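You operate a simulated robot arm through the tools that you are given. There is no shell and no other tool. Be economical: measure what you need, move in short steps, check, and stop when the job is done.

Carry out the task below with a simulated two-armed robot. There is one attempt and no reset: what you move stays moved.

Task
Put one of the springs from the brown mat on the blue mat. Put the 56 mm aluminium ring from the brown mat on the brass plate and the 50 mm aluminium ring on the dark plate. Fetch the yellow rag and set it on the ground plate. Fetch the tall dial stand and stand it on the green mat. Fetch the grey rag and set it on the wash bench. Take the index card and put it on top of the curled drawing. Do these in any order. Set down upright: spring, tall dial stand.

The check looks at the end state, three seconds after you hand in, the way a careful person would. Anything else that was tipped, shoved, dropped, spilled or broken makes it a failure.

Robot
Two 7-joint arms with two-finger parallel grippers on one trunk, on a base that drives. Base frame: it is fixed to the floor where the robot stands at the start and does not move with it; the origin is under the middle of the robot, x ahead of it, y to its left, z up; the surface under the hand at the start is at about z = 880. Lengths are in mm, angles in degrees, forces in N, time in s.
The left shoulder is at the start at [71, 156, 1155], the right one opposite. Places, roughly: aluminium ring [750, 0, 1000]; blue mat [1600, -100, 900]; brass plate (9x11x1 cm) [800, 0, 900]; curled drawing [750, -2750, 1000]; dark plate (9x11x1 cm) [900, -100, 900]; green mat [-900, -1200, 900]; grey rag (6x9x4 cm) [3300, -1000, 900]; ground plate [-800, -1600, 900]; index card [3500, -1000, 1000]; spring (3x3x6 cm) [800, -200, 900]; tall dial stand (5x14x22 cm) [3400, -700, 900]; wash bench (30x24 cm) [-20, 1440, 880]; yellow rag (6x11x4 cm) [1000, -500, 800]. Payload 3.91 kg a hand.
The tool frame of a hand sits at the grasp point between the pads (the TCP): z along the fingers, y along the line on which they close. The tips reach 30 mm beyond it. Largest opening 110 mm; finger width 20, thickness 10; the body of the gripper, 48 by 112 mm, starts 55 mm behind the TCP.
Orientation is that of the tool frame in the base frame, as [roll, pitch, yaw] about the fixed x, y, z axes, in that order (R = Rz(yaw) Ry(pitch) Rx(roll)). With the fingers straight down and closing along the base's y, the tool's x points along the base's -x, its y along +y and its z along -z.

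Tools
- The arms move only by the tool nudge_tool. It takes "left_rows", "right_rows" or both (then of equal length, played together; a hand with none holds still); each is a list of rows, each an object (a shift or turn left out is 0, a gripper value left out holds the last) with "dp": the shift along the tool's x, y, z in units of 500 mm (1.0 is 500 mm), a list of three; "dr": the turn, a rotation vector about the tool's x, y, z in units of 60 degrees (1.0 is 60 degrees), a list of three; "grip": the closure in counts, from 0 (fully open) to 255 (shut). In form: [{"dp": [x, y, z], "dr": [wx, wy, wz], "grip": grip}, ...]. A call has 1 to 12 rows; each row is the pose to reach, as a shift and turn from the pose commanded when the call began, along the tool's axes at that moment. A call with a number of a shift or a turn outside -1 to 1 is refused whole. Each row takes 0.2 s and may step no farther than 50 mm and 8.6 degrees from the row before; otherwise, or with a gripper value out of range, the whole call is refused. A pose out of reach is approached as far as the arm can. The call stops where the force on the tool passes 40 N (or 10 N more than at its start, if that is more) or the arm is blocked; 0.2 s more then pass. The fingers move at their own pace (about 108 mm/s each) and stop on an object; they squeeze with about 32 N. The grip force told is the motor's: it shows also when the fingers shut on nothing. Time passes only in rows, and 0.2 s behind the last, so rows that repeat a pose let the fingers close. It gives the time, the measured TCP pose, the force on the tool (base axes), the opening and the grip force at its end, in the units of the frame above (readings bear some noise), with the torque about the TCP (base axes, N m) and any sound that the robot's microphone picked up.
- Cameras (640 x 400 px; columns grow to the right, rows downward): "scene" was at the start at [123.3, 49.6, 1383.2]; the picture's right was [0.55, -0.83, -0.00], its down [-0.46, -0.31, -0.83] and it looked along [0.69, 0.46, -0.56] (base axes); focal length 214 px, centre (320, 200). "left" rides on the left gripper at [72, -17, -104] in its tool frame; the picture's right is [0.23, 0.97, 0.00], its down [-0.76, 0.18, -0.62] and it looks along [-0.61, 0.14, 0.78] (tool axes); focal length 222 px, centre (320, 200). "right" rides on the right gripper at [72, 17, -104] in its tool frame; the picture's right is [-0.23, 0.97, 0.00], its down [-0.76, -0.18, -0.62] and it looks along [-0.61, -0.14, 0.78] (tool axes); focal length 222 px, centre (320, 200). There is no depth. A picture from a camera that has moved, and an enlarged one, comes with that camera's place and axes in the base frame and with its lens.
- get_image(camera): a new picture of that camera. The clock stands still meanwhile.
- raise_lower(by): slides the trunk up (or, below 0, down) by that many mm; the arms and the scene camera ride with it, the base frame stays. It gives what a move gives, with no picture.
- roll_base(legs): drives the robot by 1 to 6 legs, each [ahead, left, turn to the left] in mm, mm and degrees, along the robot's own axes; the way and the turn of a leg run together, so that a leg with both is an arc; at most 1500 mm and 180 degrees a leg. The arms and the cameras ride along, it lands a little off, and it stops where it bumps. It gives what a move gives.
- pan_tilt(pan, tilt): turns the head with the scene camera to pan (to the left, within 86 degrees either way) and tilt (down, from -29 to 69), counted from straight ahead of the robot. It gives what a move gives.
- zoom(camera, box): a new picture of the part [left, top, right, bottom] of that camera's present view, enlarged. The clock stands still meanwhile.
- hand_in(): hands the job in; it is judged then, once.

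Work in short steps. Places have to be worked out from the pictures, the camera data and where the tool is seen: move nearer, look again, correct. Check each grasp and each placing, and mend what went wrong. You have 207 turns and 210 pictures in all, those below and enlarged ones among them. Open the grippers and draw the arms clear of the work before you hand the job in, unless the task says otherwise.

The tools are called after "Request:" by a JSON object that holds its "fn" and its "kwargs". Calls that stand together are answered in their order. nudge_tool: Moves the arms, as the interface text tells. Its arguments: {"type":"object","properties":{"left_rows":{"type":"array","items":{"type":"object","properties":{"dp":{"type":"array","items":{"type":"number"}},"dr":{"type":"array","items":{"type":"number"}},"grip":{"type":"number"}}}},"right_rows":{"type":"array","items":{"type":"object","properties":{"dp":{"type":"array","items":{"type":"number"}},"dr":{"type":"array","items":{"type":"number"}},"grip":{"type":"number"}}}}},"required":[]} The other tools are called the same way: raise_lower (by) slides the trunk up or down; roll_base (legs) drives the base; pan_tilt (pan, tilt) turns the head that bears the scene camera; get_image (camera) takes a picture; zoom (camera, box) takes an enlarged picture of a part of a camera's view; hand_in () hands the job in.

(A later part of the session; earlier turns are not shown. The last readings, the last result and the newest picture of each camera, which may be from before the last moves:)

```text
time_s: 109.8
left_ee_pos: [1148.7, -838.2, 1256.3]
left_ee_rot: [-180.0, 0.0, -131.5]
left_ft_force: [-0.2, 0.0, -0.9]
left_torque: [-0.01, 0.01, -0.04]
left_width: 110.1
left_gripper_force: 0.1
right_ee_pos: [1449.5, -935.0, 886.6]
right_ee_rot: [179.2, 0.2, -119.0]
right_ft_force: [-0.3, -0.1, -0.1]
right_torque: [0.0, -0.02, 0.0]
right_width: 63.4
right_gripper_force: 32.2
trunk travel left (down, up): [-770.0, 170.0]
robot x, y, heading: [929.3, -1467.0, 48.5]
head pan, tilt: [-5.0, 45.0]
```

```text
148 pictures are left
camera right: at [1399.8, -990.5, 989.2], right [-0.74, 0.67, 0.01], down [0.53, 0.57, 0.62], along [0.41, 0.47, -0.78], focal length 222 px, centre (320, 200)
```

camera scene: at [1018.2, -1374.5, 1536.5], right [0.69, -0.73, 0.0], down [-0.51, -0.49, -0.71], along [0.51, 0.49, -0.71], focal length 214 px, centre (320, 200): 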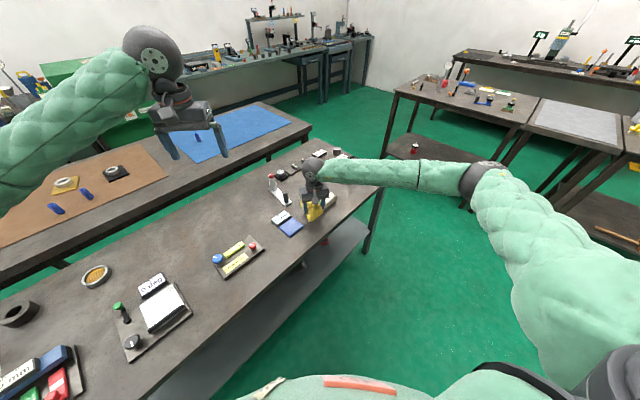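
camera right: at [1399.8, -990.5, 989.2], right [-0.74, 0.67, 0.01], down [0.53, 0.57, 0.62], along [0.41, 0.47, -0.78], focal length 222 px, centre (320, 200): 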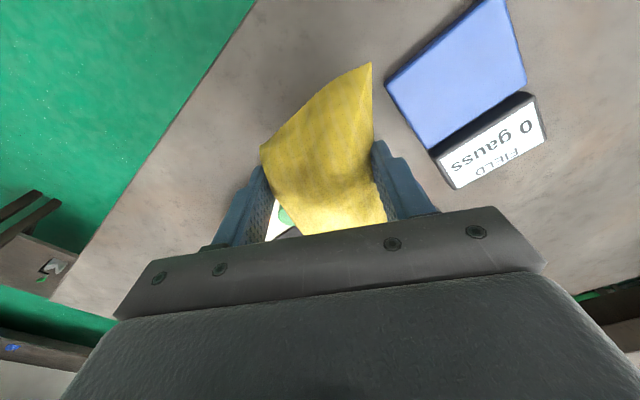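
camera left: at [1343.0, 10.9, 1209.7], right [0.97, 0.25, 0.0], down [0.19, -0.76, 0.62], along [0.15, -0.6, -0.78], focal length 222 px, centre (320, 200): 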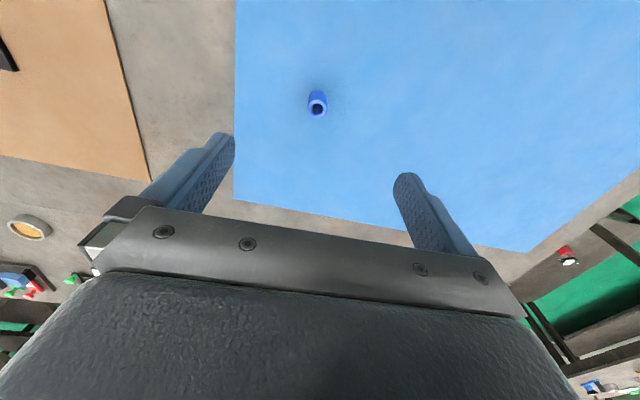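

The hand hit the white box's side near its green knob. I raise straight up and then compare.

Request:
{"fn": "nudge_tool", "kwargs": {"right_rows": [{"dp": [0, 0, -0.09]}, {"dp": [0, 0, -0.18]}, {"dp": [0, 0, -0.27]}, {"dp": [0, 0, -0.36]}, {"dp": [0, 0, -0.45]}, {"dp": [0, 0, -0.54]}, {"dp": [0, 0, -0.63]}, {"dp": [0, 0, -0.7]}]}}

Request:
{"fn": "get_image", "kwargs": {"camera": "right"}}

Request:
{"fn": "zoom", "kwargs": {"camera": "scene", "box": [200, 130, 400, 290]}}

```text
time_s: 111.6
left_ee_pos: [1148.5, -837.1, 1255.7]
left_ee_rot: [179.9, 0.0, -131.4]
left_ft_force: [1.1, 0.2, 0.1]
left_torque: [0.01, 0.03, 0.01]
left_width: 110.2
left_gripper_force: 0.0
right_ee_pos: [1451.8, -938.3, 1238.2]
right_ee_rot: [179.4, 0.2, -119.0]
right_ft_force: [0.8, 1.2, -0.5]
right_torque: [0.03, -0.01, 0.01]
right_width: 62.8
right_gripper_force: 32.2
trunk travel left (down, up): [-770.0, 170.0]
robot x, y, heading: [926.1, -1468.8, 48.6]
head pan, tilt: [-5.0, 45.0]
```

```text
147 pictures are left
camera right: at [1402.4, -993.3, 1340.8], right [-0.74, 0.67, 0.01], down [0.53, 0.57, 0.62], along [0.41, 0.47, -0.78], focal length 222 px, centre (320, 200)
```

right: 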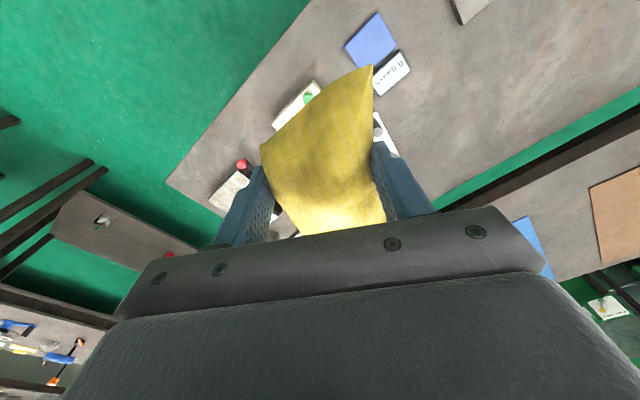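

```text
2.50 times, centred on (300, 210) of scene
camera zoom: at [1017.8, -1374.6, 1536.4], right [0.69, -0.73, 0.0], down [-0.51, -0.49, -0.71], along [0.51, 0.49, -0.71], focal length 536 px, centre (370, 175)
```

zoom: 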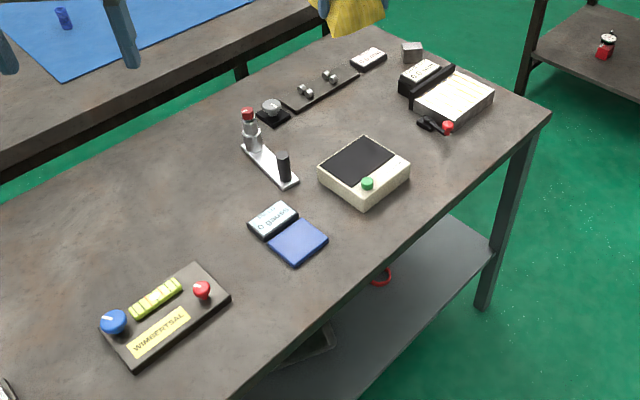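

The box seems nearly unmoved by my estimates. To be sure I return to the earlier viewpoint (heading 90, same trunk height) and compare.

Request:
{"fn": "raise_lower", "kwargs": {"by": 100}}

Request:
{"fn": "roll_base", "kwargs": {"legs": [[0, 0, 41], [150, 0, 0]]}}

Request:
{"fn": "pan_tilt", "kwargs": {"pan": 0, "tilt": 45}}

Request:
{"fn": "get_image", "kwargs": {"camera": "scene"}}

```text
time_s: 112.9
left_ee_pos: [1150.4, -836.6, 1354.1]
left_ee_rot: [180.0, -0.2, -131.6]
left_ft_force: [0.3, 0.2, -0.4]
left_torque: [-0.02, -0.01, -0.02]
left_width: 110.1
left_gripper_force: 0.1
right_ee_pos: [1452.9, -936.9, 1337.1]
right_ee_rot: [179.3, 0.2, -119.1]
right_ft_force: [-0.3, 0.0, 0.4]
right_torque: [-0.03, 0.02, -0.02]
right_width: 62.4
right_gripper_force: 31.8
trunk travel left (down, up): [-870.0, 70.0]
robot x, y, heading: [927.0, -1467.3, 48.5]
head pan, tilt: [-5.0, 45.0]
```

```text
time_s: 116.2
left_ee_pos: [682.1, -698.8, 1357.3]
left_ee_rot: [-179.9, 0.0, -90.5]
left_ft_force: [0.4, 0.0, 0.6]
left_torque: [-0.03, -0.01, 0.01]
left_width: 109.8
left_gripper_force: 0.0
right_ee_pos: [975.9, -574.5, 1339.7]
right_ee_rot: [179.3, 0.2, -78.0]
right_ft_force: [0.0, 0.4, -0.5]
right_torque: [0.0, -0.01, 0.01]
right_width: 61.8
right_gripper_force: 32.3
trunk travel left (down, up): [-870.0, 70.0]
robot x, y, heading: [930.7, -1320.0, 89.3]
head pan, tilt: [-5.0, 45.0]
```

```text
time_s: 116.8
left_ee_pos: [681.3, -696.5, 1354.6]
left_ee_rot: [-179.9, -0.1, -90.5]
left_ft_force: [0.3, 0.6, 0.4]
left_torque: [-0.02, 0.0, -0.02]
left_width: 110.0
left_gripper_force: 0.1
right_ee_pos: [976.3, -571.9, 1337.0]
right_ee_rot: [179.3, 0.2, -77.9]
right_ft_force: [0.1, -0.3, -0.5]
right_torque: [-0.04, -0.02, -0.03]
right_width: 61.4
right_gripper_force: 31.9
trunk travel left (down, up): [-870.0, 70.0]
robot x, y, heading: [926.6, -1320.5, 89.4]
head pan, tilt: [0.0, 45.0]
```

```text
145 pictures are left
camera scene: at [928.4, -1185.6, 1636.4], right [1.0, -0.01, 0.0], down [-0.01, -0.71, -0.71], along [0.01, 0.71, -0.71], focal length 214 px, centre (320, 200)
```

scene: 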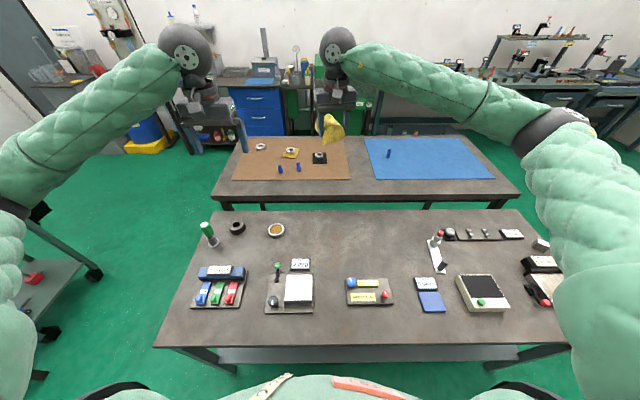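

Viewpoint matches and the box corners/knob are at the same pixels, so nothing shifted. I retract the right hand a bit, then (separately) turn to face west.

Request:
{"fn": "nudge_tool", "kwargs": {"right_rows": [{"dp": [0.08, -0.03, 0], "dr": [0, 0, 0.1]}, {"dp": [0.16, -0.06, 0], "dr": [0, 0, 0.2]}, {"dp": [0.24, -0.1, 0], "dr": [0, 0, 0.2]}, {"dp": [0.24, -0.1, 0], "dr": [0, 0, 0.2]}]}}

```text
time_s: 117.8
left_ee_pos: [681.1, -696.5, 1355.9]
left_ee_rot: [180.0, 0.0, -90.5]
left_ft_force: [-0.1, -0.5, -0.5]
left_torque: [-0.02, -0.04, 0.0]
left_width: 110.0
left_gripper_force: 0.0
right_ee_pos: [1050.8, -682.3, 1336.7]
right_ee_rot: [179.3, 0.1, -90.1]
right_ft_force: [0.4, 0.9, 0.0]
right_torque: [-0.02, 0.0, -0.01]
right_width: 61.4
right_gripper_force: 31.7
trunk travel left (down, up): [-870.0, 70.0]
robot x, y, heading: [929.0, -1318.7, 89.4]
head pan, tilt: [0.0, 45.0]
```

Hands are high and retracted. I back off a little, turn left 90° to face west and look.

Request:
{"fn": "roll_base", "kwargs": {"legs": [[-150, 0, 0], [0, 0, 90.6]]}}

Request:
{"fn": "pan_tilt", "kwargs": {"pan": 0, "tilt": 30}}

Request:
{"fn": "get_image", "kwargs": {"camera": "scene"}}

```text
time_s: 123.1
left_ee_pos: [312.1, -1733.7, 1356.9]
left_ee_rot: [-180.0, 0.0, 1.2]
left_ft_force: [-0.3, -0.4, -0.4]
left_torque: [-0.01, 0.01, 0.02]
left_width: 110.2
left_gripper_force: 0.1
right_ee_pos: [286.1, -1363.5, 1336.3]
right_ee_rot: [179.3, 0.0, 1.7]
right_ft_force: [-0.6, 0.2, -1.2]
right_torque: [-0.01, -0.01, -0.02]
right_width: 60.9
right_gripper_force: 32.0
trunk travel left (down, up): [-870.0, 70.0]
robot x, y, heading: [932.1, -1469.8, -178.9]
head pan, tilt: [0.0, 45.0]
```

```text
time_s: 123.9
left_ee_pos: [312.6, -1734.2, 1355.7]
left_ee_rot: [180.0, 0.0, 1.0]
left_ft_force: [0.5, 0.4, -0.3]
left_torque: [0.0, -0.03, -0.01]
left_width: 110.0
left_gripper_force: 0.0
right_ee_pos: [286.7, -1363.8, 1335.0]
right_ee_rot: [179.3, 0.1, 1.6]
right_ft_force: [-0.3, 0.1, -0.8]
right_torque: [0.02, -0.01, 0.01]
right_width: 60.3
right_gripper_force: 32.0
trunk travel left (down, up): [-870.0, 70.0]
robot x, y, heading: [931.3, -1468.6, -178.9]
head pan, tilt: [0.0, 30.0]
```

```text
144 pictures are left
camera scene: at [784.0, -1471.1, 1659.0], right [-0.02, 1.0, 0.0], down [0.5, 0.01, -0.87], along [-0.87, -0.02, -0.5], focal length 214 px, centre (320, 200)
```

scene: 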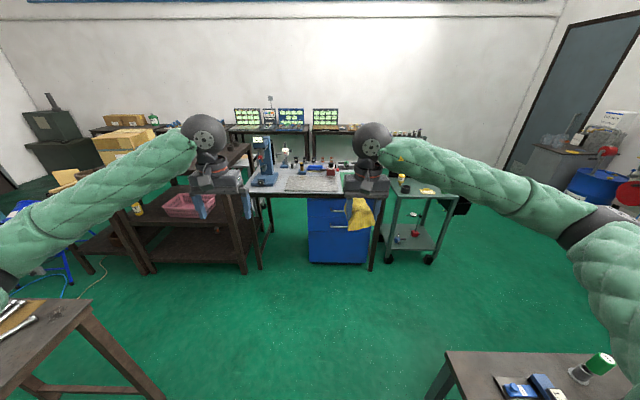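

Way ahead is clear; I drive 800 mm west and look at the cabinet top.

Request:
{"fn": "roll_base", "kwargs": {"legs": [[800, 0, -1]]}}

Request:
{"fn": "pan_tilt", "kwargs": {"pan": 0, "tilt": 45}}

Request:
{"fn": "get_image", "kwargs": {"camera": "scene"}}

```text
time_s: 128.1
left_ee_pos: [-468.7, -1727.2, 1356.3]
left_ee_rot: [179.9, 0.0, 0.0]
left_ft_force: [0.1, -0.2, 0.3]
left_torque: [0.03, 0.02, 0.0]
left_width: 110.0
left_gripper_force: 0.0
right_ee_pos: [-483.8, -1357.2, 1337.0]
right_ee_rot: [179.3, 0.1, 0.5]
right_ft_force: [-0.2, -0.4, -0.3]
right_torque: [-0.01, -0.04, 0.01]
right_width: 59.4
right_gripper_force: 32.0
trunk travel left (down, up): [-870.0, 70.0]
robot x, y, heading: [156.1, -1472.6, 179.9]
head pan, tilt: [0.0, 30.0]
```

```text
time_s: 128.8
left_ee_pos: [-469.3, -1728.6, 1355.8]
left_ee_rot: [180.0, -0.2, -0.1]
left_ft_force: [0.9, -0.2, 0.1]
left_torque: [0.02, -0.02, 0.02]
left_width: 110.0
left_gripper_force: 0.0
right_ee_pos: [-485.3, -1358.4, 1335.5]
right_ee_rot: [179.4, -0.1, 0.6]
right_ft_force: [-0.5, 0.3, 0.4]
right_torque: [0.0, 0.02, 0.05]
right_width: 59.7
right_gripper_force: 32.3
trunk travel left (down, up): [-870.0, 70.0]
robot x, y, heading: [152.4, -1474.9, 180.1]
head pan, tilt: [0.0, 45.0]
```

```text
143 pictures are left
camera scene: at [17.6, -1474.8, 1636.5], right [0.0, 1.0, 0.0], down [0.71, 0.0, -0.71], along [-0.71, 0.0, -0.71], focal length 214 px, centre (320, 200)
```

scene: 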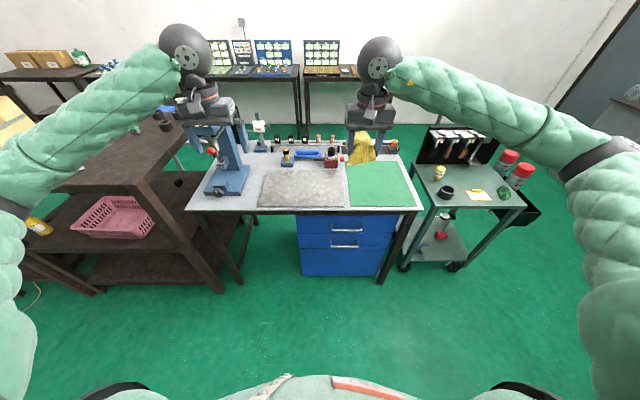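

Ground plate is centred near (-800,-1567), green mat near (-855,-1185). I move ahead 130 and left 60 to bring the plate within the right hand's reach.

Request:
{"fn": "roll_base", "kwargs": {"legs": [[130, 60, 0]]}}

Request:
{"fn": "nudge_tool", "kwargs": {"right_rows": [{"dp": [-0.06, -0.05, 0.05]}, {"dp": [-0.12, -0.1, 0.1]}, {"dp": [-0.18, -0.15, 0.15]}, {"dp": [-0.24, -0.2, 0.2]}, {"dp": [-0.3, -0.25, 0.25]}, {"dp": [-0.33, -0.28, 0.3]}, {"dp": [-0.33, -0.28, 0.38]}, {"dp": [-0.33, -0.28, 0.46]}, {"dp": [-0.33, -0.28, 0.52]}, {"dp": [-0.33, -0.28, 0.52]}]}}

Request:
{"fn": "get_image", "kwargs": {"camera": "scene"}}

Request:
{"fn": "get_image", "kwargs": {"camera": "right"}}

```text
time_s: 130.2
left_ee_pos: [-599.6, -1787.1, 1358.1]
left_ee_rot: [180.0, 0.1, 0.0]
left_ft_force: [0.5, -0.1, 0.8]
left_torque: [-0.03, 0.01, 0.01]
left_width: 109.8
left_gripper_force: 0.0
right_ee_pos: [-616.4, -1417.1, 1337.7]
right_ee_rot: [179.2, 0.1, 0.5]
right_ft_force: [0.2, 0.3, -0.9]
right_torque: [0.02, 0.06, -0.04]
right_width: 59.3
right_gripper_force: 32.0
trunk travel left (down, up): [-870.0, 70.0]
robot x, y, heading: [19.3, -1535.2, 180.0]
head pan, tilt: [0.0, 45.0]
```

```text
time_s: 132.4
left_ee_pos: [-599.3, -1787.6, 1357.0]
left_ee_rot: [180.0, 0.0, 0.0]
left_ft_force: [0.5, 0.3, -0.2]
left_torque: [-0.03, 0.01, -0.02]
left_width: 110.0
left_gripper_force: 0.0
right_ee_pos: [-784.0, -1283.0, 1075.7]
right_ee_rot: [179.3, 0.1, 0.5]
right_ft_force: [-0.2, 0.1, -0.6]
right_torque: [-0.02, -0.03, -0.04]
right_width: 58.8
right_gripper_force: 32.0
trunk travel left (down, up): [-870.0, 70.0]
robot x, y, heading: [19.8, -1532.9, 179.9]
head pan, tilt: [0.0, 45.0]
```

```text
142 pictures are left
camera scene: at [-113.9, -1534.5, 1636.5], right [0.0, 1.0, 0.0], down [0.71, 0.0, -0.71], along [-0.71, 0.0, -0.71], focal length 214 px, centre (320, 200)
```

scene: 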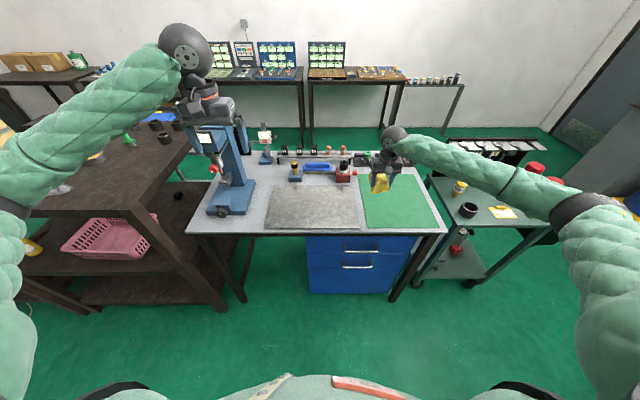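

```text
141 pictures are left
camera right: at [-712.4, -1296.7, 1176.6], right [-0.22, -0.98, 0.01], down [-0.76, 0.18, 0.62], along [-0.61, 0.13, -0.78], focal length 222 px, centre (320, 200)
```

right: 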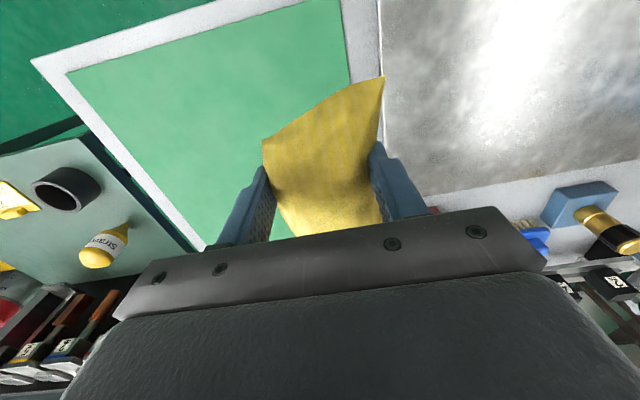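

Sign slip: at this heading tool y is base −y. I move the hand 277 mm to base −y at this height.

Request:
{"fn": "nudge_tool", "kwargs": {"right_rows": [{"dp": [0.0, 0.09, 0]}, {"dp": [0, 0.18, 0]}, {"dp": [0, 0.27, 0]}, {"dp": [0, 0.36, 0]}, {"dp": [0, 0.45, 0]}, {"dp": [0, 0.53, 0]}, {"dp": [0, 0.53, 0.06]}, {"dp": [0, 0.53, 0.12]}, {"dp": [0, 0.53, 0.12]}]}}

Request:
{"fn": "get_image", "kwargs": {"camera": "right"}}

Request:
{"fn": "zoom", "kwargs": {"camera": "scene", "box": [240, 130, 400, 240]}}

```text
time_s: 134.4
left_ee_pos: [-602.0, -1788.6, 1356.3]
left_ee_rot: [180.0, 0.0, 0.1]
left_ft_force: [-0.9, 0.4, 0.6]
left_torque: [0.02, -0.02, -0.03]
left_width: 110.0
left_gripper_force: 0.1
right_ee_pos: [-782.8, -1549.5, 1018.8]
right_ee_rot: [179.3, 0.1, 0.5]
right_ft_force: [0.5, -1.1, -0.3]
right_torque: [0.02, -0.02, -0.01]
right_width: 58.5
right_gripper_force: 32.0
trunk travel left (down, up): [-870.0, 70.0]
robot x, y, heading: [17.9, -1534.6, 179.7]
head pan, tilt: [0.0, 45.0]
```

```text
140 pictures are left
camera right: at [-711.4, -1563.9, 1121.2], right [-0.22, -0.98, 0.01], down [-0.76, 0.18, 0.62], along [-0.61, 0.13, -0.78], focal length 222 px, centre (320, 200)
```

right: 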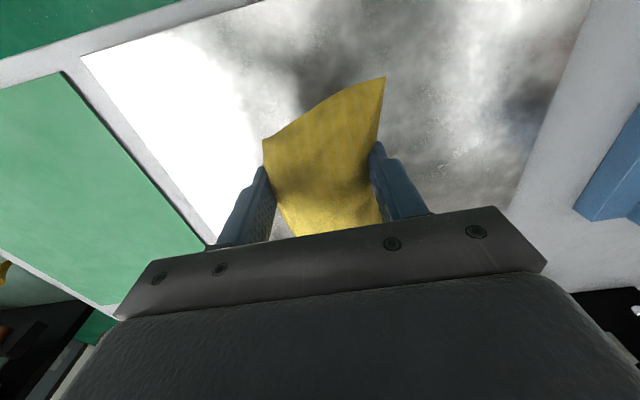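

```text
3.64 times, centred on (320, 185) of scene
camera zoom: at [-114.1, -1535.3, 1636.5], right [0.0, 1.0, 0.0], down [0.71, 0.0, -0.71], along [-0.71, 0.0, -0.71], focal length 780 px, centre (320, 254)
```

zoom: 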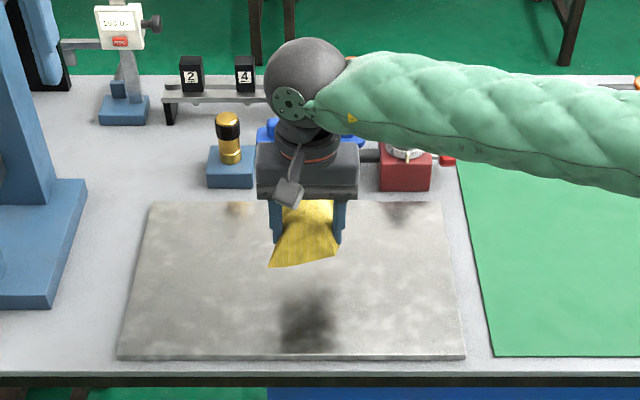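

Above the plate. I lower in small steps until contact.

Request:
{"fn": "nudge_tool", "kwargs": {"right_rows": [{"dp": [0, 0, 0.07]}, {"dp": [0, 0, 0.11]}, {"dp": [0, 0, 0.13]}, {"dp": [0, 0, 0.14]}, {"dp": [0, 0, 0.15]}, {"dp": [0, 0, 0.16]}, {"dp": [0, 0, 0.17]}, {"dp": [0, 0, 0.178]}, {"dp": [0, 0, 0.186]}, {"dp": [0, 0, 0.192]}]}}

Request:
{"fn": "zoom", "kwargs": {"camera": "scene", "box": [240, 130, 400, 240]}}

```text
time_s: 136.6
left_ee_pos: [-599.8, -1788.3, 1357.8]
left_ee_rot: [-180.0, 0.0, 0.0]
left_ft_force: [-0.2, -0.1, -0.6]
left_torque: [-0.03, -0.02, 0.03]
left_width: 110.1
left_gripper_force: 0.1
right_ee_pos: [-782.6, -1549.1, 924.9]
right_ee_rot: [179.4, 0.1, 0.5]
right_ft_force: [-1.1, -0.7, 15.2]
right_torque: [0.47, -0.3, 0.05]
right_width: 58.5
right_gripper_force: 32.2
trunk travel left (down, up): [-870.0, 70.0]
robot x, y, heading: [19.3, -1535.1, 180.1]
head pan, tilt: [0.0, 45.0]
```

```text
3.64 times, centred on (320, 185) of scene
camera zoom: at [-112.9, -1534.8, 1636.9], right [0.0, 1.0, 0.0], down [0.71, 0.0, -0.71], along [-0.71, 0.0, -0.71], focal length 780 px, centre (320, 254)
```

zoom: 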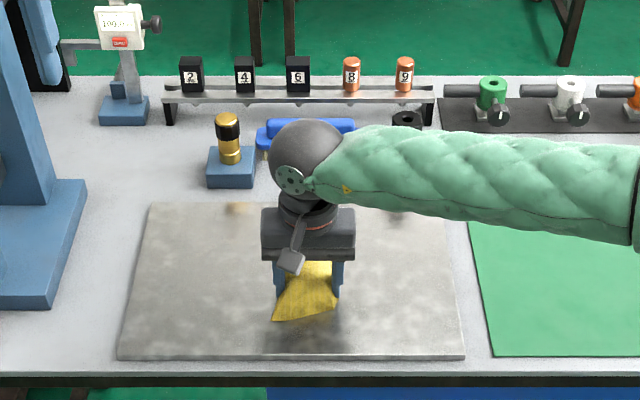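

Contact at 15 N: the rag is on the plate. I open and lift away.

Request:
{"fn": "nudge_tool", "kwargs": {"right_rows": [{"dp": [0, 0, 0.0], "grip": 0}, {"dp": [0, 0, 0.0], "grip": 0}, {"dp": [0, 0, 0.0], "grip": 0}, {"dp": [0, 0, -0.06], "grip": 0}, {"dp": [0, 0, -0.15], "grip": 0}, {"dp": [0, 0, -0.24], "grip": 0}, {"dp": [0, 0, -0.33], "grip": 0}, {"dp": [0, 0, -0.42], "grip": 0}, {"dp": [0, 0, -0.51], "grip": 0}, {"dp": [0, 0, -0.6], "grip": 0}, {"dp": [0, 0, -0.69], "grip": 0}, {"dp": [0, 0, -0.78], "grip": 0}]}}

Request:
{"fn": "zoom", "kwargs": {"camera": "scene", "box": [180, 100, 460, 275]}}

```text
time_s: 139.2
left_ee_pos: [-599.2, -1787.8, 1356.0]
left_ee_rot: [180.0, 0.0, 0.0]
left_ft_force: [0.9, 0.1, -0.2]
left_torque: [0.0, 0.02, 0.01]
left_width: 109.9
left_gripper_force: 0.1
right_ee_pos: [-783.0, -1546.6, 1312.5]
right_ee_rot: [179.3, 0.1, 0.4]
right_ft_force: [0.0, -0.5, 0.5]
right_torque: [-0.01, -0.01, -0.01]
right_width: 110.2
right_gripper_force: 0.0
trunk travel left (down, up): [-870.0, 70.0]
robot x, y, heading: [21.5, -1537.7, 179.9]
head pan, tilt: [0.0, 45.0]
```

```text
2.29 times, centred on (320, 188) of scene
camera zoom: at [-113.4, -1534.8, 1636.5], right [0.0, 1.0, 0.0], down [0.71, 0.0, -0.71], along [-0.71, 0.0, -0.71], focal length 490 px, centre (320, 229)
```

zoom: 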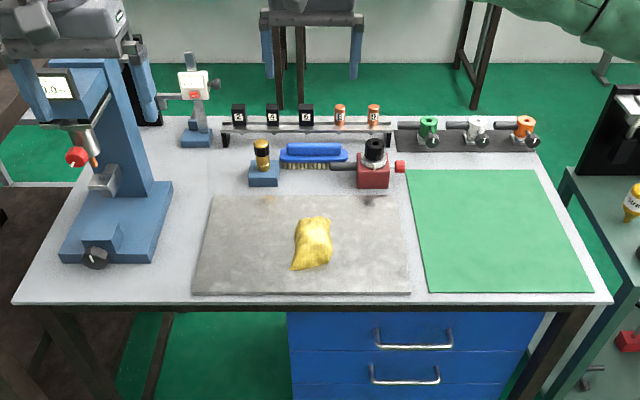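

Yellow rag rests on the ground plate. I retract the right hand, then back away east.

Request:
{"fn": "nudge_tool", "kwargs": {"right_rows": [{"dp": [0.08, -0.06, -0.02]}, {"dp": [0.16, -0.12, -0.04]}, {"dp": [0.24, -0.18, -0.06]}, {"dp": [0.32, -0.24, -0.08]}, {"dp": [0.32, -0.24, -0.08]}]}}

Request:
{"fn": "roll_base", "kwargs": {"legs": [[-900, 0, 0]]}}

```text
refused: row 1 steps farther than a row can; nothing moved
```

```text
time_s: 144.0
left_ee_pos: [318.6, -1789.2, 1356.6]
left_ee_rot: [180.0, -0.1, 0.1]
left_ft_force: [-0.1, -0.4, 0.8]
left_torque: [-0.02, -0.02, -0.02]
left_width: 109.8
left_gripper_force: 0.1
right_ee_pos: [135.4, -1547.7, 1312.3]
right_ee_rot: [179.2, -0.1, 0.5]
right_ft_force: [-0.2, -0.2, 0.1]
right_torque: [0.02, 0.01, -0.01]
right_width: 110.0
right_gripper_force: 0.1
trunk travel left (down, up): [-870.0, 70.0]
robot x, y, heading: [938.1, -1536.9, -179.9]
head pan, tilt: [0.0, 45.0]
```

Step was 51 mm, refused; no harm. I retract with smaller steps now.

Request:
{"fn": "nudge_tool", "kwargs": {"right_rows": [{"dp": [0.06, -0.05, -0.02]}, {"dp": [0.12, -0.1, -0.04]}, {"dp": [0.18, -0.15, -0.06]}, {"dp": [0.24, -0.2, -0.08]}, {"dp": [0.3, -0.25, -0.08]}, {"dp": [0.34, -0.3, -0.08]}, {"dp": [0.34, -0.3, -0.08]}]}}

```text
time_s: 145.6
left_ee_pos: [317.9, -1790.8, 1355.7]
left_ee_rot: [-180.0, -0.1, 0.2]
left_ft_force: [-0.5, -0.1, -0.1]
left_torque: [0.04, 0.0, -0.01]
left_width: 110.1
left_gripper_force: 0.1
right_ee_pos: [304.2, -1395.6, 1350.0]
right_ee_rot: [179.3, 0.0, 0.6]
right_ft_force: [0.4, 0.4, -0.3]
right_torque: [0.01, 0.02, -0.01]
right_width: 109.9
right_gripper_force: 0.0
trunk travel left (down, up): [-870.0, 70.0]
robot x, y, heading: [940.7, -1535.0, -179.8]
head pan, tilt: [0.0, 45.0]
```

Both hands are high at ~640 mm radius. I turn around (right, via north) to face east and look.

Request:
{"fn": "roll_base", "kwargs": {"legs": [[0, 0, -179.8]]}}

Request:
{"fn": "pan_tilt", "kwargs": {"pan": 10, "tilt": 25}}

Request:
{"fn": "get_image", "kwargs": {"camera": "scene"}}

```text
time_s: 153.3
left_ee_pos: [1555.7, -1274.9, 1355.3]
left_ee_rot: [-180.0, 0.1, -179.4]
left_ft_force: [0.6, 0.3, -1.0]
left_torque: [-0.01, 0.0, -0.01]
left_width: 110.0
left_gripper_force: 0.0
right_ee_pos: [1572.2, -1668.6, 1350.2]
right_ee_rot: [179.3, 0.1, -178.8]
right_ft_force: [1.0, -0.4, -0.2]
right_torque: [0.0, 0.0, 0.02]
right_width: 110.1
right_gripper_force: 0.1
trunk travel left (down, up): [-870.0, 70.0]
robot x, y, heading: [938.7, -1536.8, 0.5]
head pan, tilt: [0.0, 45.0]
```

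```text
time_s: 154.1
left_ee_pos: [1555.6, -1275.1, 1355.9]
left_ee_rot: [179.9, 0.0, -179.4]
left_ft_force: [0.2, -0.5, 0.6]
left_torque: [0.02, 0.04, -0.01]
left_width: 109.9
left_gripper_force: 0.1
right_ee_pos: [1572.3, -1668.6, 1349.3]
right_ee_rot: [179.3, 0.1, -178.8]
right_ft_force: [-0.2, -0.6, -0.2]
right_torque: [-0.02, -0.01, -0.01]
right_width: 109.9
right_gripper_force: 0.0
trunk travel left (down, up): [-870.0, 70.0]
robot x, y, heading: [938.2, -1534.2, 0.5]
head pan, tilt: [10.0, 25.0]
```

```text
136 pictures are left
camera scene: at [1078.0, -1517.4, 1667.0], right [0.18, -0.98, 0.0], down [-0.42, -0.08, -0.91], along [0.89, 0.17, -0.42], focal length 214 px, centre (320, 200)
```

scene: 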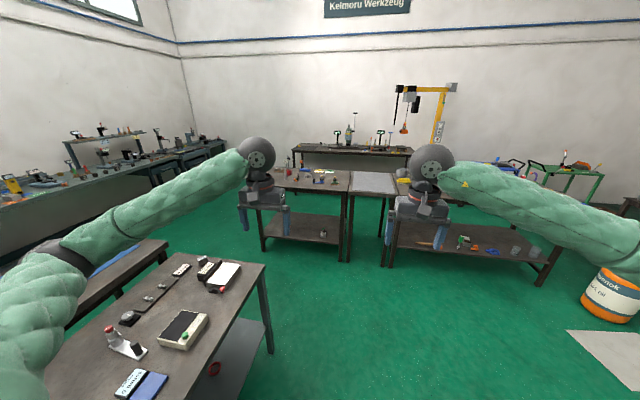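

I zoom on the east tables.

Request:
{"fn": "zoom", "kwargs": {"camera": "scene", "box": [240, 100, 460, 240]}}

```text
2.86 times, centred on (350, 170) of scene
camera zoom: at [1078.0, -1517.4, 1667.0], right [0.18, -0.98, 0.0], down [-0.42, -0.08, -0.91], along [0.89, 0.17, -0.42], focal length 613 px, centre (234, 286)
```

zoom: 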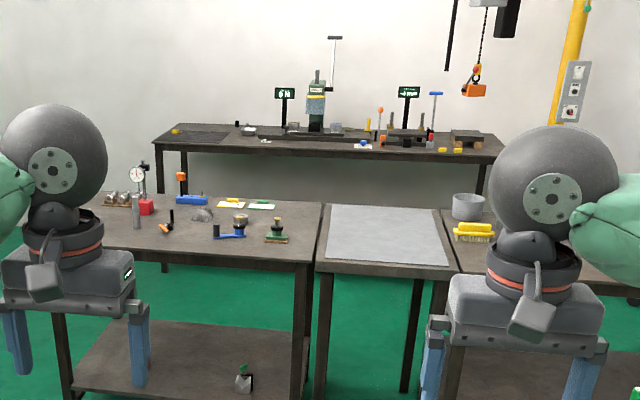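

Dial stand is at left with a dial face, a grey rag near the middle, and cards behind. I drive ahead 1480 mm (past the table's end at x≈1970), then left 560.

Request:
{"fn": "roll_base", "kwargs": {"legs": [[1480, 0, -0.5], [0, 560, 0]]}}

Request:
{"fn": "pan_tilt", "kwargs": {"pan": 0, "tilt": 40}}

Request:
{"fn": "get_image", "kwargs": {"camera": "scene"}}

```text
time_s: 164.3
left_ee_pos: [3048.9, -721.4, 1356.0]
left_ee_rot: [-180.0, 0.0, 179.4]
left_ft_force: [0.6, -0.1, -0.4]
left_torque: [0.02, -0.01, 0.02]
left_width: 109.9
left_gripper_force: 0.0
right_ee_pos: [3056.5, -1114.2, 1349.2]
right_ee_rot: [179.3, 0.0, -180.0]
right_ft_force: [0.6, -0.4, -0.6]
right_torque: [0.0, -0.02, -0.02]
right_width: 109.9
right_gripper_force: 0.0
trunk travel left (down, up): [-870.0, 70.0]
robot x, y, heading: [2426.0, -969.1, -0.3]
head pan, tilt: [10.0, 25.0]
```

```text
time_s: 165.1
left_ee_pos: [3047.4, -719.3, 1356.7]
left_ee_rot: [-179.9, -0.1, 179.7]
left_ft_force: [0.2, -0.1, 0.4]
left_torque: [-0.01, -0.01, 0.0]
left_width: 110.0
left_gripper_force: 0.0
right_ee_pos: [3057.1, -1112.7, 1350.5]
right_ee_rot: [179.3, 0.1, -179.9]
right_ft_force: [0.2, -0.8, 0.4]
right_torque: [-0.03, -0.01, 0.01]
right_width: 110.0
right_gripper_force: 0.0
trunk travel left (down, up): [-870.0, 70.0]
robot x, y, heading: [2424.8, -967.3, -0.4]
head pan, tilt: [0.0, 40.0]
```

```text
134 pictures are left
camera scene: at [2560.7, -968.5, 1643.8], right [-0.01, -1.0, 0.0], down [-0.64, 0.0, -0.77], along [0.77, -0.01, -0.64], focal length 214 px, centre (320, 200)
```

scene: 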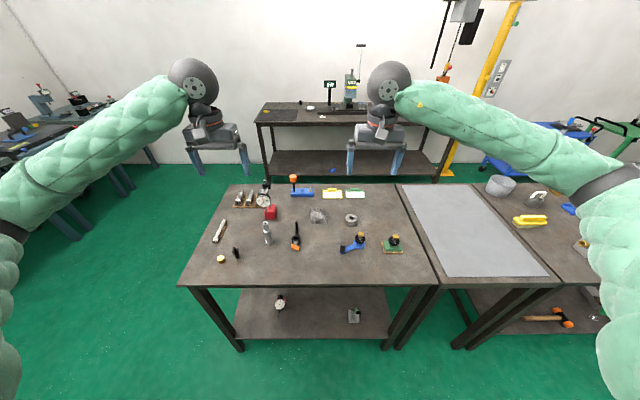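

Request:
{"fn": "zoom", "kwargs": {"camera": "scene", "box": [200, 170, 420, 280]}}

Request:
{"fn": "zoom", "kwargs": {"camera": "scene", "box": [220, 170, 300, 225]}}

Request:
{"fn": "zoom", "kwargs": {"camera": "scene", "box": [290, 175, 380, 235]}}

```text
2.91 times, centred on (310, 225) of scene
camera zoom: at [2560.7, -968.5, 1643.8], right [-0.01, -1.0, 0.0], down [-0.64, 0.0, -0.77], along [0.77, -0.01, -0.64], focal length 624 px, centre (349, 127)
```

zoom: 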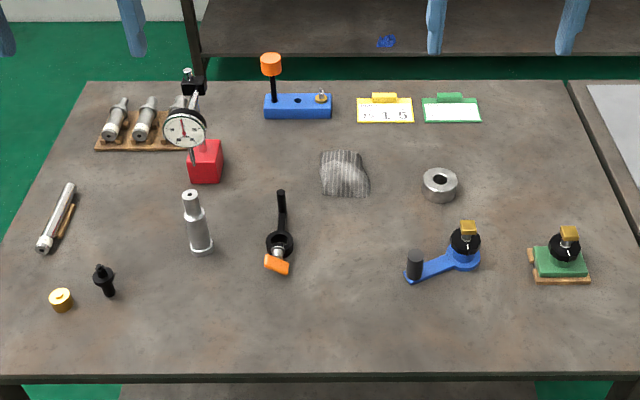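

```text
7.27 times, centred on (260, 198) of scene
camera zoom: at [2560.7, -968.5, 1643.8], right [-0.01, -1.0, 0.0], down [-0.64, 0.0, -0.77], along [0.77, -0.01, -0.64], focal length 1560 px, centre (756, 218)
```

zoom: 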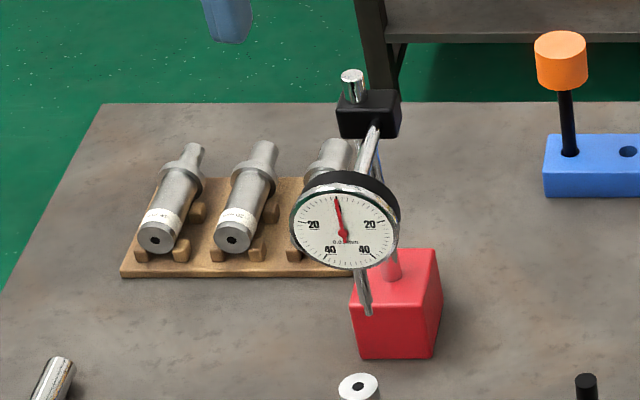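

```text
6.67 times, centred on (335, 205) of scene
camera zoom: at [2560.7, -968.5, 1643.8], right [-0.01, -1.0, 0.0], down [-0.64, 0.0, -0.77], along [0.77, -0.01, -0.64], focal length 1430 px, centre (220, 167)
```

zoom: 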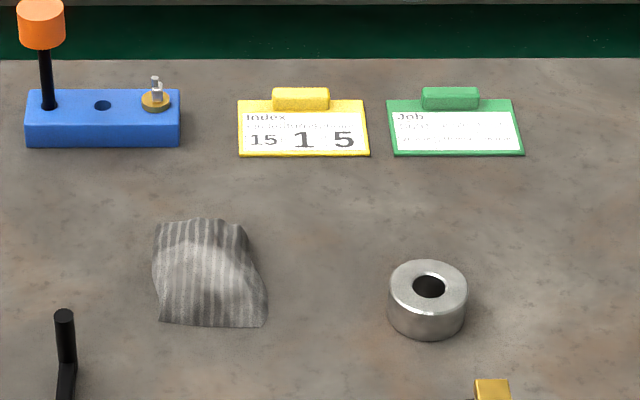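

The yellow card reads "Index" (5 items mapped): dial stand column ≈(3350,-725), black clamp block near its top (z≈1060–1095), grey rag ≈(3328,-966). I drive ahead 100 for reach.

Request:
{"fn": "roll_base", "kwargs": {"legs": [[100, 0, 0]]}}

Request:
{"fn": "nudge_tool", "kwargs": {"left_rows": [{"dp": [-0.06, 0, 0]}, {"dp": [-0.12, 0, 0]}, {"dp": [-0.18, 0, 0.0]}, {"dp": [-0.18, 0, 0.0]}], "right_rows": [{"dp": [-0.06, 0.06, 0.02]}, {"dp": [-0.12, 0.12, 0.06]}, {"dp": [-0.18, 0.18, 0.1]}, {"dp": [-0.24, 0.24, 0.14]}]}}

Request:
{"fn": "get_image", "kwargs": {"camera": "left"}}

Request:
{"fn": "get_image", "kwargs": {"camera": "right"}}

Request:
{"fn": "get_image", "kwargs": {"camera": "scene"}}

```text
time_s: 166.2
left_ee_pos: [3148.7, -721.4, 1357.4]
left_ee_rot: [-179.9, 0.1, 179.5]
left_ft_force: [0.2, 0.8, -1.2]
left_torque: [-0.04, -0.04, 0.02]
left_width: 109.9
left_gripper_force: 0.1
right_ee_pos: [3157.2, -1114.9, 1350.2]
right_ee_rot: [179.3, 0.1, 179.9]
right_ft_force: [0.2, 0.3, -0.5]
right_torque: [0.0, -0.01, 0.01]
right_width: 109.8
right_gripper_force: 0.1
trunk travel left (down, up): [-870.0, 70.0]
robot x, y, heading: [2529.0, -971.8, -0.5]
head pan, tilt: [0.0, 40.0]
```

```text
time_s: 167.2
left_ee_pos: [3239.8, -720.5, 1356.9]
left_ee_rot: [-179.9, -0.1, 179.3]
left_ft_force: [-0.8, 0.2, 0.0]
left_torque: [0.0, 0.02, -0.02]
left_width: 109.8
left_gripper_force: 0.0
right_ee_pos: [3280.8, -994.4, 1281.0]
right_ee_rot: [179.4, 0.1, 179.9]
right_ft_force: [-1.0, -1.0, 0.3]
right_torque: [-0.03, 0.01, 0.0]
right_width: 109.9
right_gripper_force: 0.0
trunk travel left (down, up): [-870.0, 70.0]
robot x, y, heading: [2530.1, -969.5, -0.5]
head pan, tilt: [0.0, 40.0]
```

```text
130 pictures are left
camera left: at [3167.9, -737.6, 1459.6], right [-0.22, 0.98, 0.0], down [0.76, 0.17, 0.62], along [0.61, 0.13, -0.78], focal length 222 px, centre (320, 200)
```

left: 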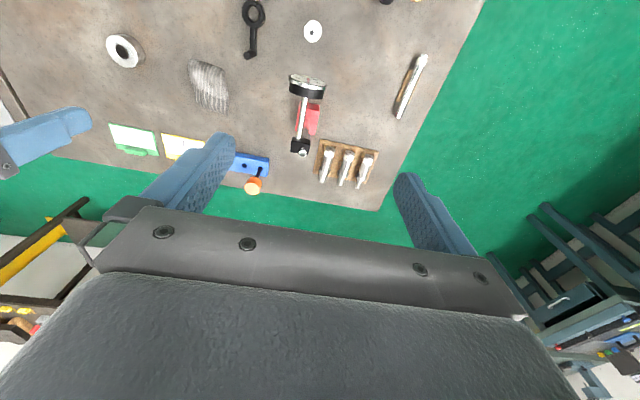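

```text
129 pictures are left
camera right: at [3206.9, -977.3, 1383.9], right [0.23, 0.97, 0.01], down [0.76, -0.19, 0.62], along [0.61, -0.13, -0.78], focal length 222 px, centre (320, 200)
```

right: 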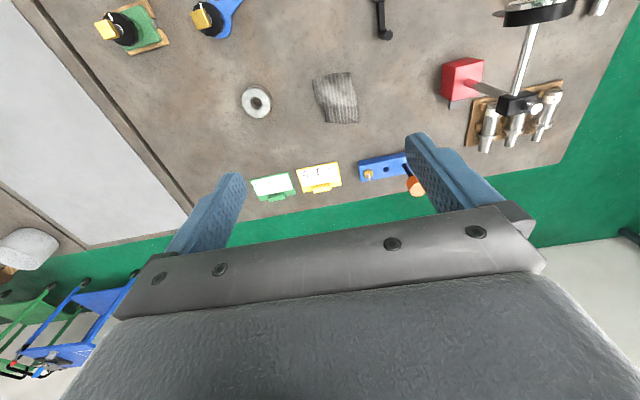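

```text
128 pictures are left
camera scene: at [2662.9, -967.3, 1643.7], right [-0.01, -1.0, 0.0], down [-0.64, 0.01, -0.77], along [0.77, -0.01, -0.64], focal length 214 px, centre (320, 200)
```

scene: 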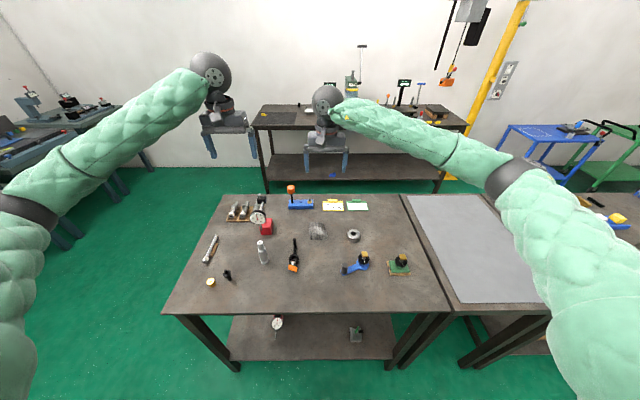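

The clamp block is near (3347,-731). I bring the left hand above it at z≈1190 and look.

Request:
{"fn": "nudge_tool", "kwargs": {"left_rows": [{"dp": [-0.07, -0.006, 0.04]}, {"dp": [-0.14, -0.012, 0.08]}, {"dp": [-0.214, -0.017, 0.13]}, {"dp": [-0.214, -0.017, 0.22]}, {"dp": [-0.214, -0.017, 0.31]}, {"dp": [-0.214, -0.017, 0.33]}]}}

Request:
{"fn": "get_image", "kwargs": {"camera": "left"}}

Request:
{"fn": "zoom", "kwargs": {"camera": "scene", "box": [200, 140, 320, 240]}}

```text
time_s: 168.7
left_ee_pos: [3348.5, -730.4, 1191.6]
left_ee_rot: [180.0, 0.0, 179.5]
left_ft_force: [0.5, 0.7, 0.2]
left_torque: [0.02, 0.0, -0.02]
left_width: 110.1
left_gripper_force: 0.0
right_ee_pos: [3280.1, -995.4, 1280.5]
right_ee_rot: [179.3, 0.0, 179.9]
right_ft_force: [-0.2, 0.4, -0.1]
right_torque: [0.0, -0.01, 0.02]
right_width: 110.2
right_gripper_force: 0.2
trunk travel left (down, up): [-870.0, 70.0]
robot x, y, heading: [2526.8, -966.5, -0.6]
head pan, tilt: [0.0, 40.0]
```

```text
127 pictures are left
camera left: at [3275.3, -748.2, 1295.3], right [-0.22, 0.98, 0.0], down [0.76, 0.17, 0.62], along [0.61, 0.14, -0.78], focal length 222 px, centre (320, 200)
```

left: 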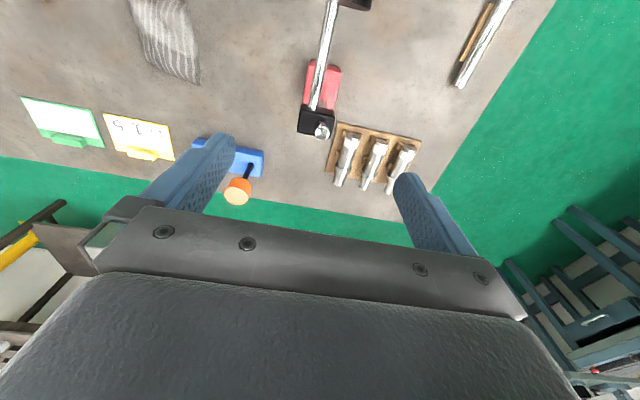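

```text
4.00 times, centred on (260, 190) of scene
camera zoom: at [2662.6, -970.3, 1643.8], right [-0.01, -1.0, 0.0], down [-0.64, 0.01, -0.77], along [0.77, -0.01, -0.64], focal length 858 px, centre (560, 240)
```

zoom: 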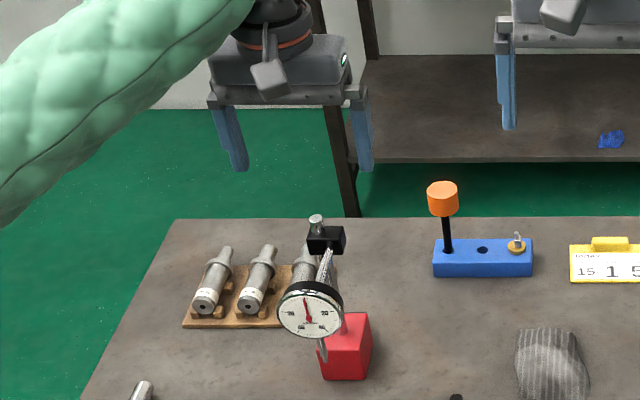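

Block centre ≈(3350,-735,1076). I descend to z≈1077 with fingers either side.

Request:
{"fn": "nudge_tool", "kwargs": {"left_rows": [{"dp": [-0.003, -0.008, 0.08]}, {"dp": [-0.003, -0.008, 0.15]}, {"dp": [-0.003, -0.008, 0.2]}, {"dp": [-0.003, -0.008, 0.228]}, {"dp": [-0.003, -0.008, 0.228]}]}}

Request:
{"fn": "get_image", "kwargs": {"camera": "left"}}

Request:
{"fn": "zoom", "kwargs": {"camera": "scene", "box": [220, 160, 300, 240]}}

```text
time_s: 169.8
left_ee_pos: [3349.1, -734.5, 1076.3]
left_ee_rot: [-180.0, 0.0, 179.5]
left_ft_force: [0.6, -0.7, -0.4]
left_torque: [0.04, 0.0, 0.0]
left_width: 110.0
left_gripper_force: 0.0
right_ee_pos: [3279.0, -994.8, 1281.4]
right_ee_rot: [179.3, 0.1, 179.9]
right_ft_force: [0.1, 0.5, -0.8]
right_torque: [-0.01, 0.04, -0.01]
right_width: 110.1
right_gripper_force: 0.1
trunk travel left (down, up): [-870.0, 70.0]
robot x, y, heading: [2528.1, -972.8, -0.4]
head pan, tilt: [0.0, 40.0]
```

```text
125 pictures are left
camera left: at [3276.7, -752.7, 1179.6], right [-0.22, 0.98, 0.0], down [0.76, 0.17, 0.62], along [0.61, 0.14, -0.78], focal length 222 px, centre (320, 200)
```

left: 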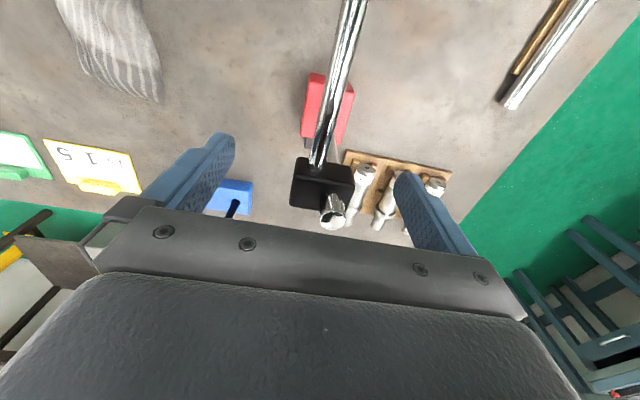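

```text
5.00 times, centred on (260, 200) of scene
camera zoom: at [2662.3, -969.6, 1643.8], right [-0.01, -1.0, 0.0], down [-0.64, 0.01, -0.77], along [0.77, -0.01, -0.64], focal length 1072 px, centre (620, 200)
```

zoom: 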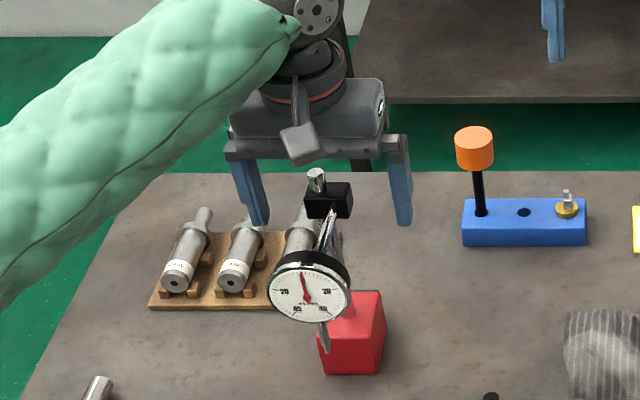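

The block sits right at the TCP. I close gently.

Request:
{"fn": "nudge_tool", "kwargs": {"left_rows": [{"grip": 80}, {"grip": 150}, {"grip": 255}, {"grip": 255}, {"grip": 255}]}}

Request:
{"fn": "get_image", "kwargs": {"camera": "left"}}

```text
time_s: 171.1
left_ee_pos: [3349.2, -735.0, 1076.3]
left_ee_rot: [-179.9, -0.1, 179.6]
left_ft_force: [1.7, 4.2, 2.0]
left_torque: [0.3, -0.08, -0.01]
left_width: 35.9
left_gripper_force: 32.7
right_ee_pos: [3280.0, -995.3, 1281.7]
right_ee_rot: [179.3, 0.1, 180.0]
right_ft_force: [-0.2, 0.0, -0.1]
right_torque: [-0.02, 0.0, 0.01]
right_width: 109.8
right_gripper_force: 0.0
trunk travel left (down, up): [-870.0, 70.0]
robot x, y, heading: [2526.6, -968.3, -0.5]
head pan, tilt: [0.0, 40.0]
```

```text
123 pictures are left
camera left: at [3276.9, -752.2, 1179.5], right [-0.22, 0.98, 0.0], down [0.76, 0.17, 0.62], along [0.61, 0.14, -0.78], focal length 222 px, centre (320, 200)
```

left: 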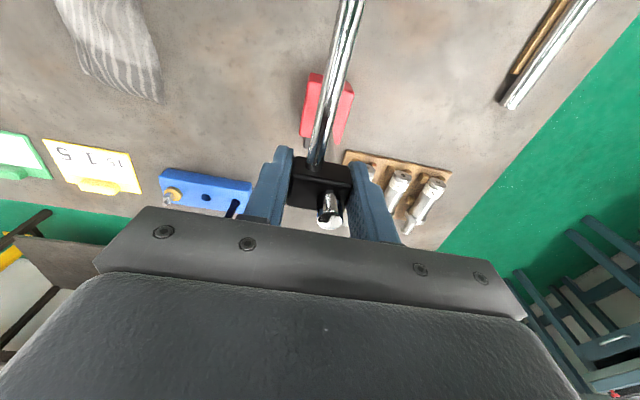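

Gripped at 36 mm. I lift slowly 40 mm and check.

Request:
{"fn": "nudge_tool", "kwargs": {"left_rows": [{"dp": [0, 0, -0.01]}, {"dp": [0, 0, -0.03]}, {"dp": [0, 0, -0.06]}, {"dp": [0, 0, -0.08]}, {"dp": [0, 0, -0.08]}]}}

Request:
{"fn": "zoom", "kwargs": {"camera": "scene", "box": [220, 150, 300, 240]}}

Request:
{"fn": "get_image", "kwargs": {"camera": "left"}}

```text
time_s: 172.2
left_ee_pos: [3350.3, -735.2, 1115.9]
left_ee_rot: [-180.0, -0.1, 179.5]
left_ft_force: [-0.3, 1.0, -12.4]
left_torque: [-0.04, -0.01, -0.03]
left_width: 35.9
left_gripper_force: 31.5
right_ee_pos: [3281.0, -994.5, 1280.6]
right_ee_rot: [179.3, 0.0, -180.0]
right_ft_force: [0.6, 1.1, 0.0]
right_torque: [-0.01, 0.0, -0.02]
right_width: 110.1
right_gripper_force: 0.1
trunk travel left (down, up): [-870.0, 70.0]
robot x, y, heading: [2527.5, -965.9, -0.7]
head pan, tilt: [0.0, 40.0]
```

```text
4.44 times, centred on (260, 195) of scene
camera zoom: at [2663.6, -969.2, 1643.6], right [-0.01, -1.0, 0.0], down [-0.64, 0.01, -0.77], along [0.77, -0.01, -0.64], focal length 953 px, centre (587, 222)
```

zoom: 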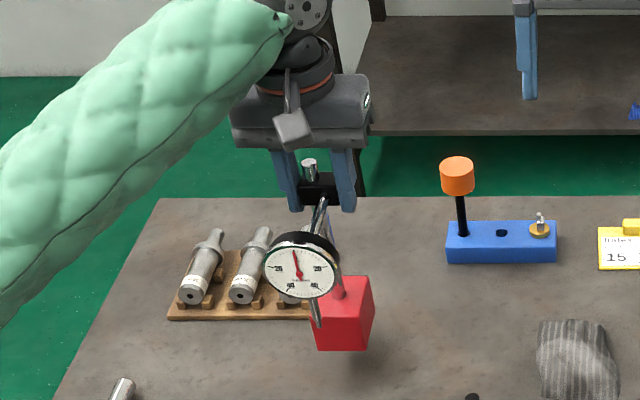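

```text
121 pictures are left
camera left: at [3277.1, -752.0, 1219.7], right [-0.22, 0.98, 0.0], down [0.76, 0.17, 0.62], along [0.61, 0.14, -0.78], focal length 222 px, centre (320, 200)
```

left: 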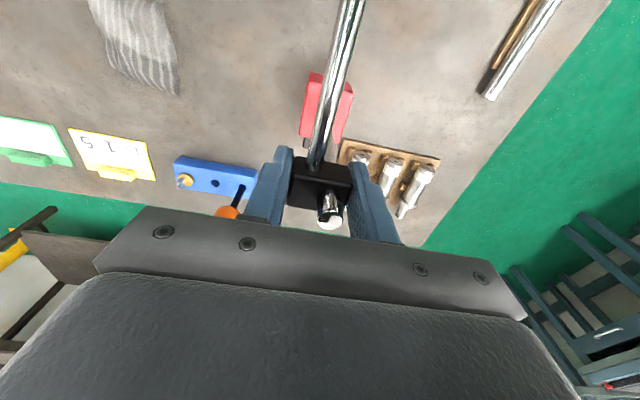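

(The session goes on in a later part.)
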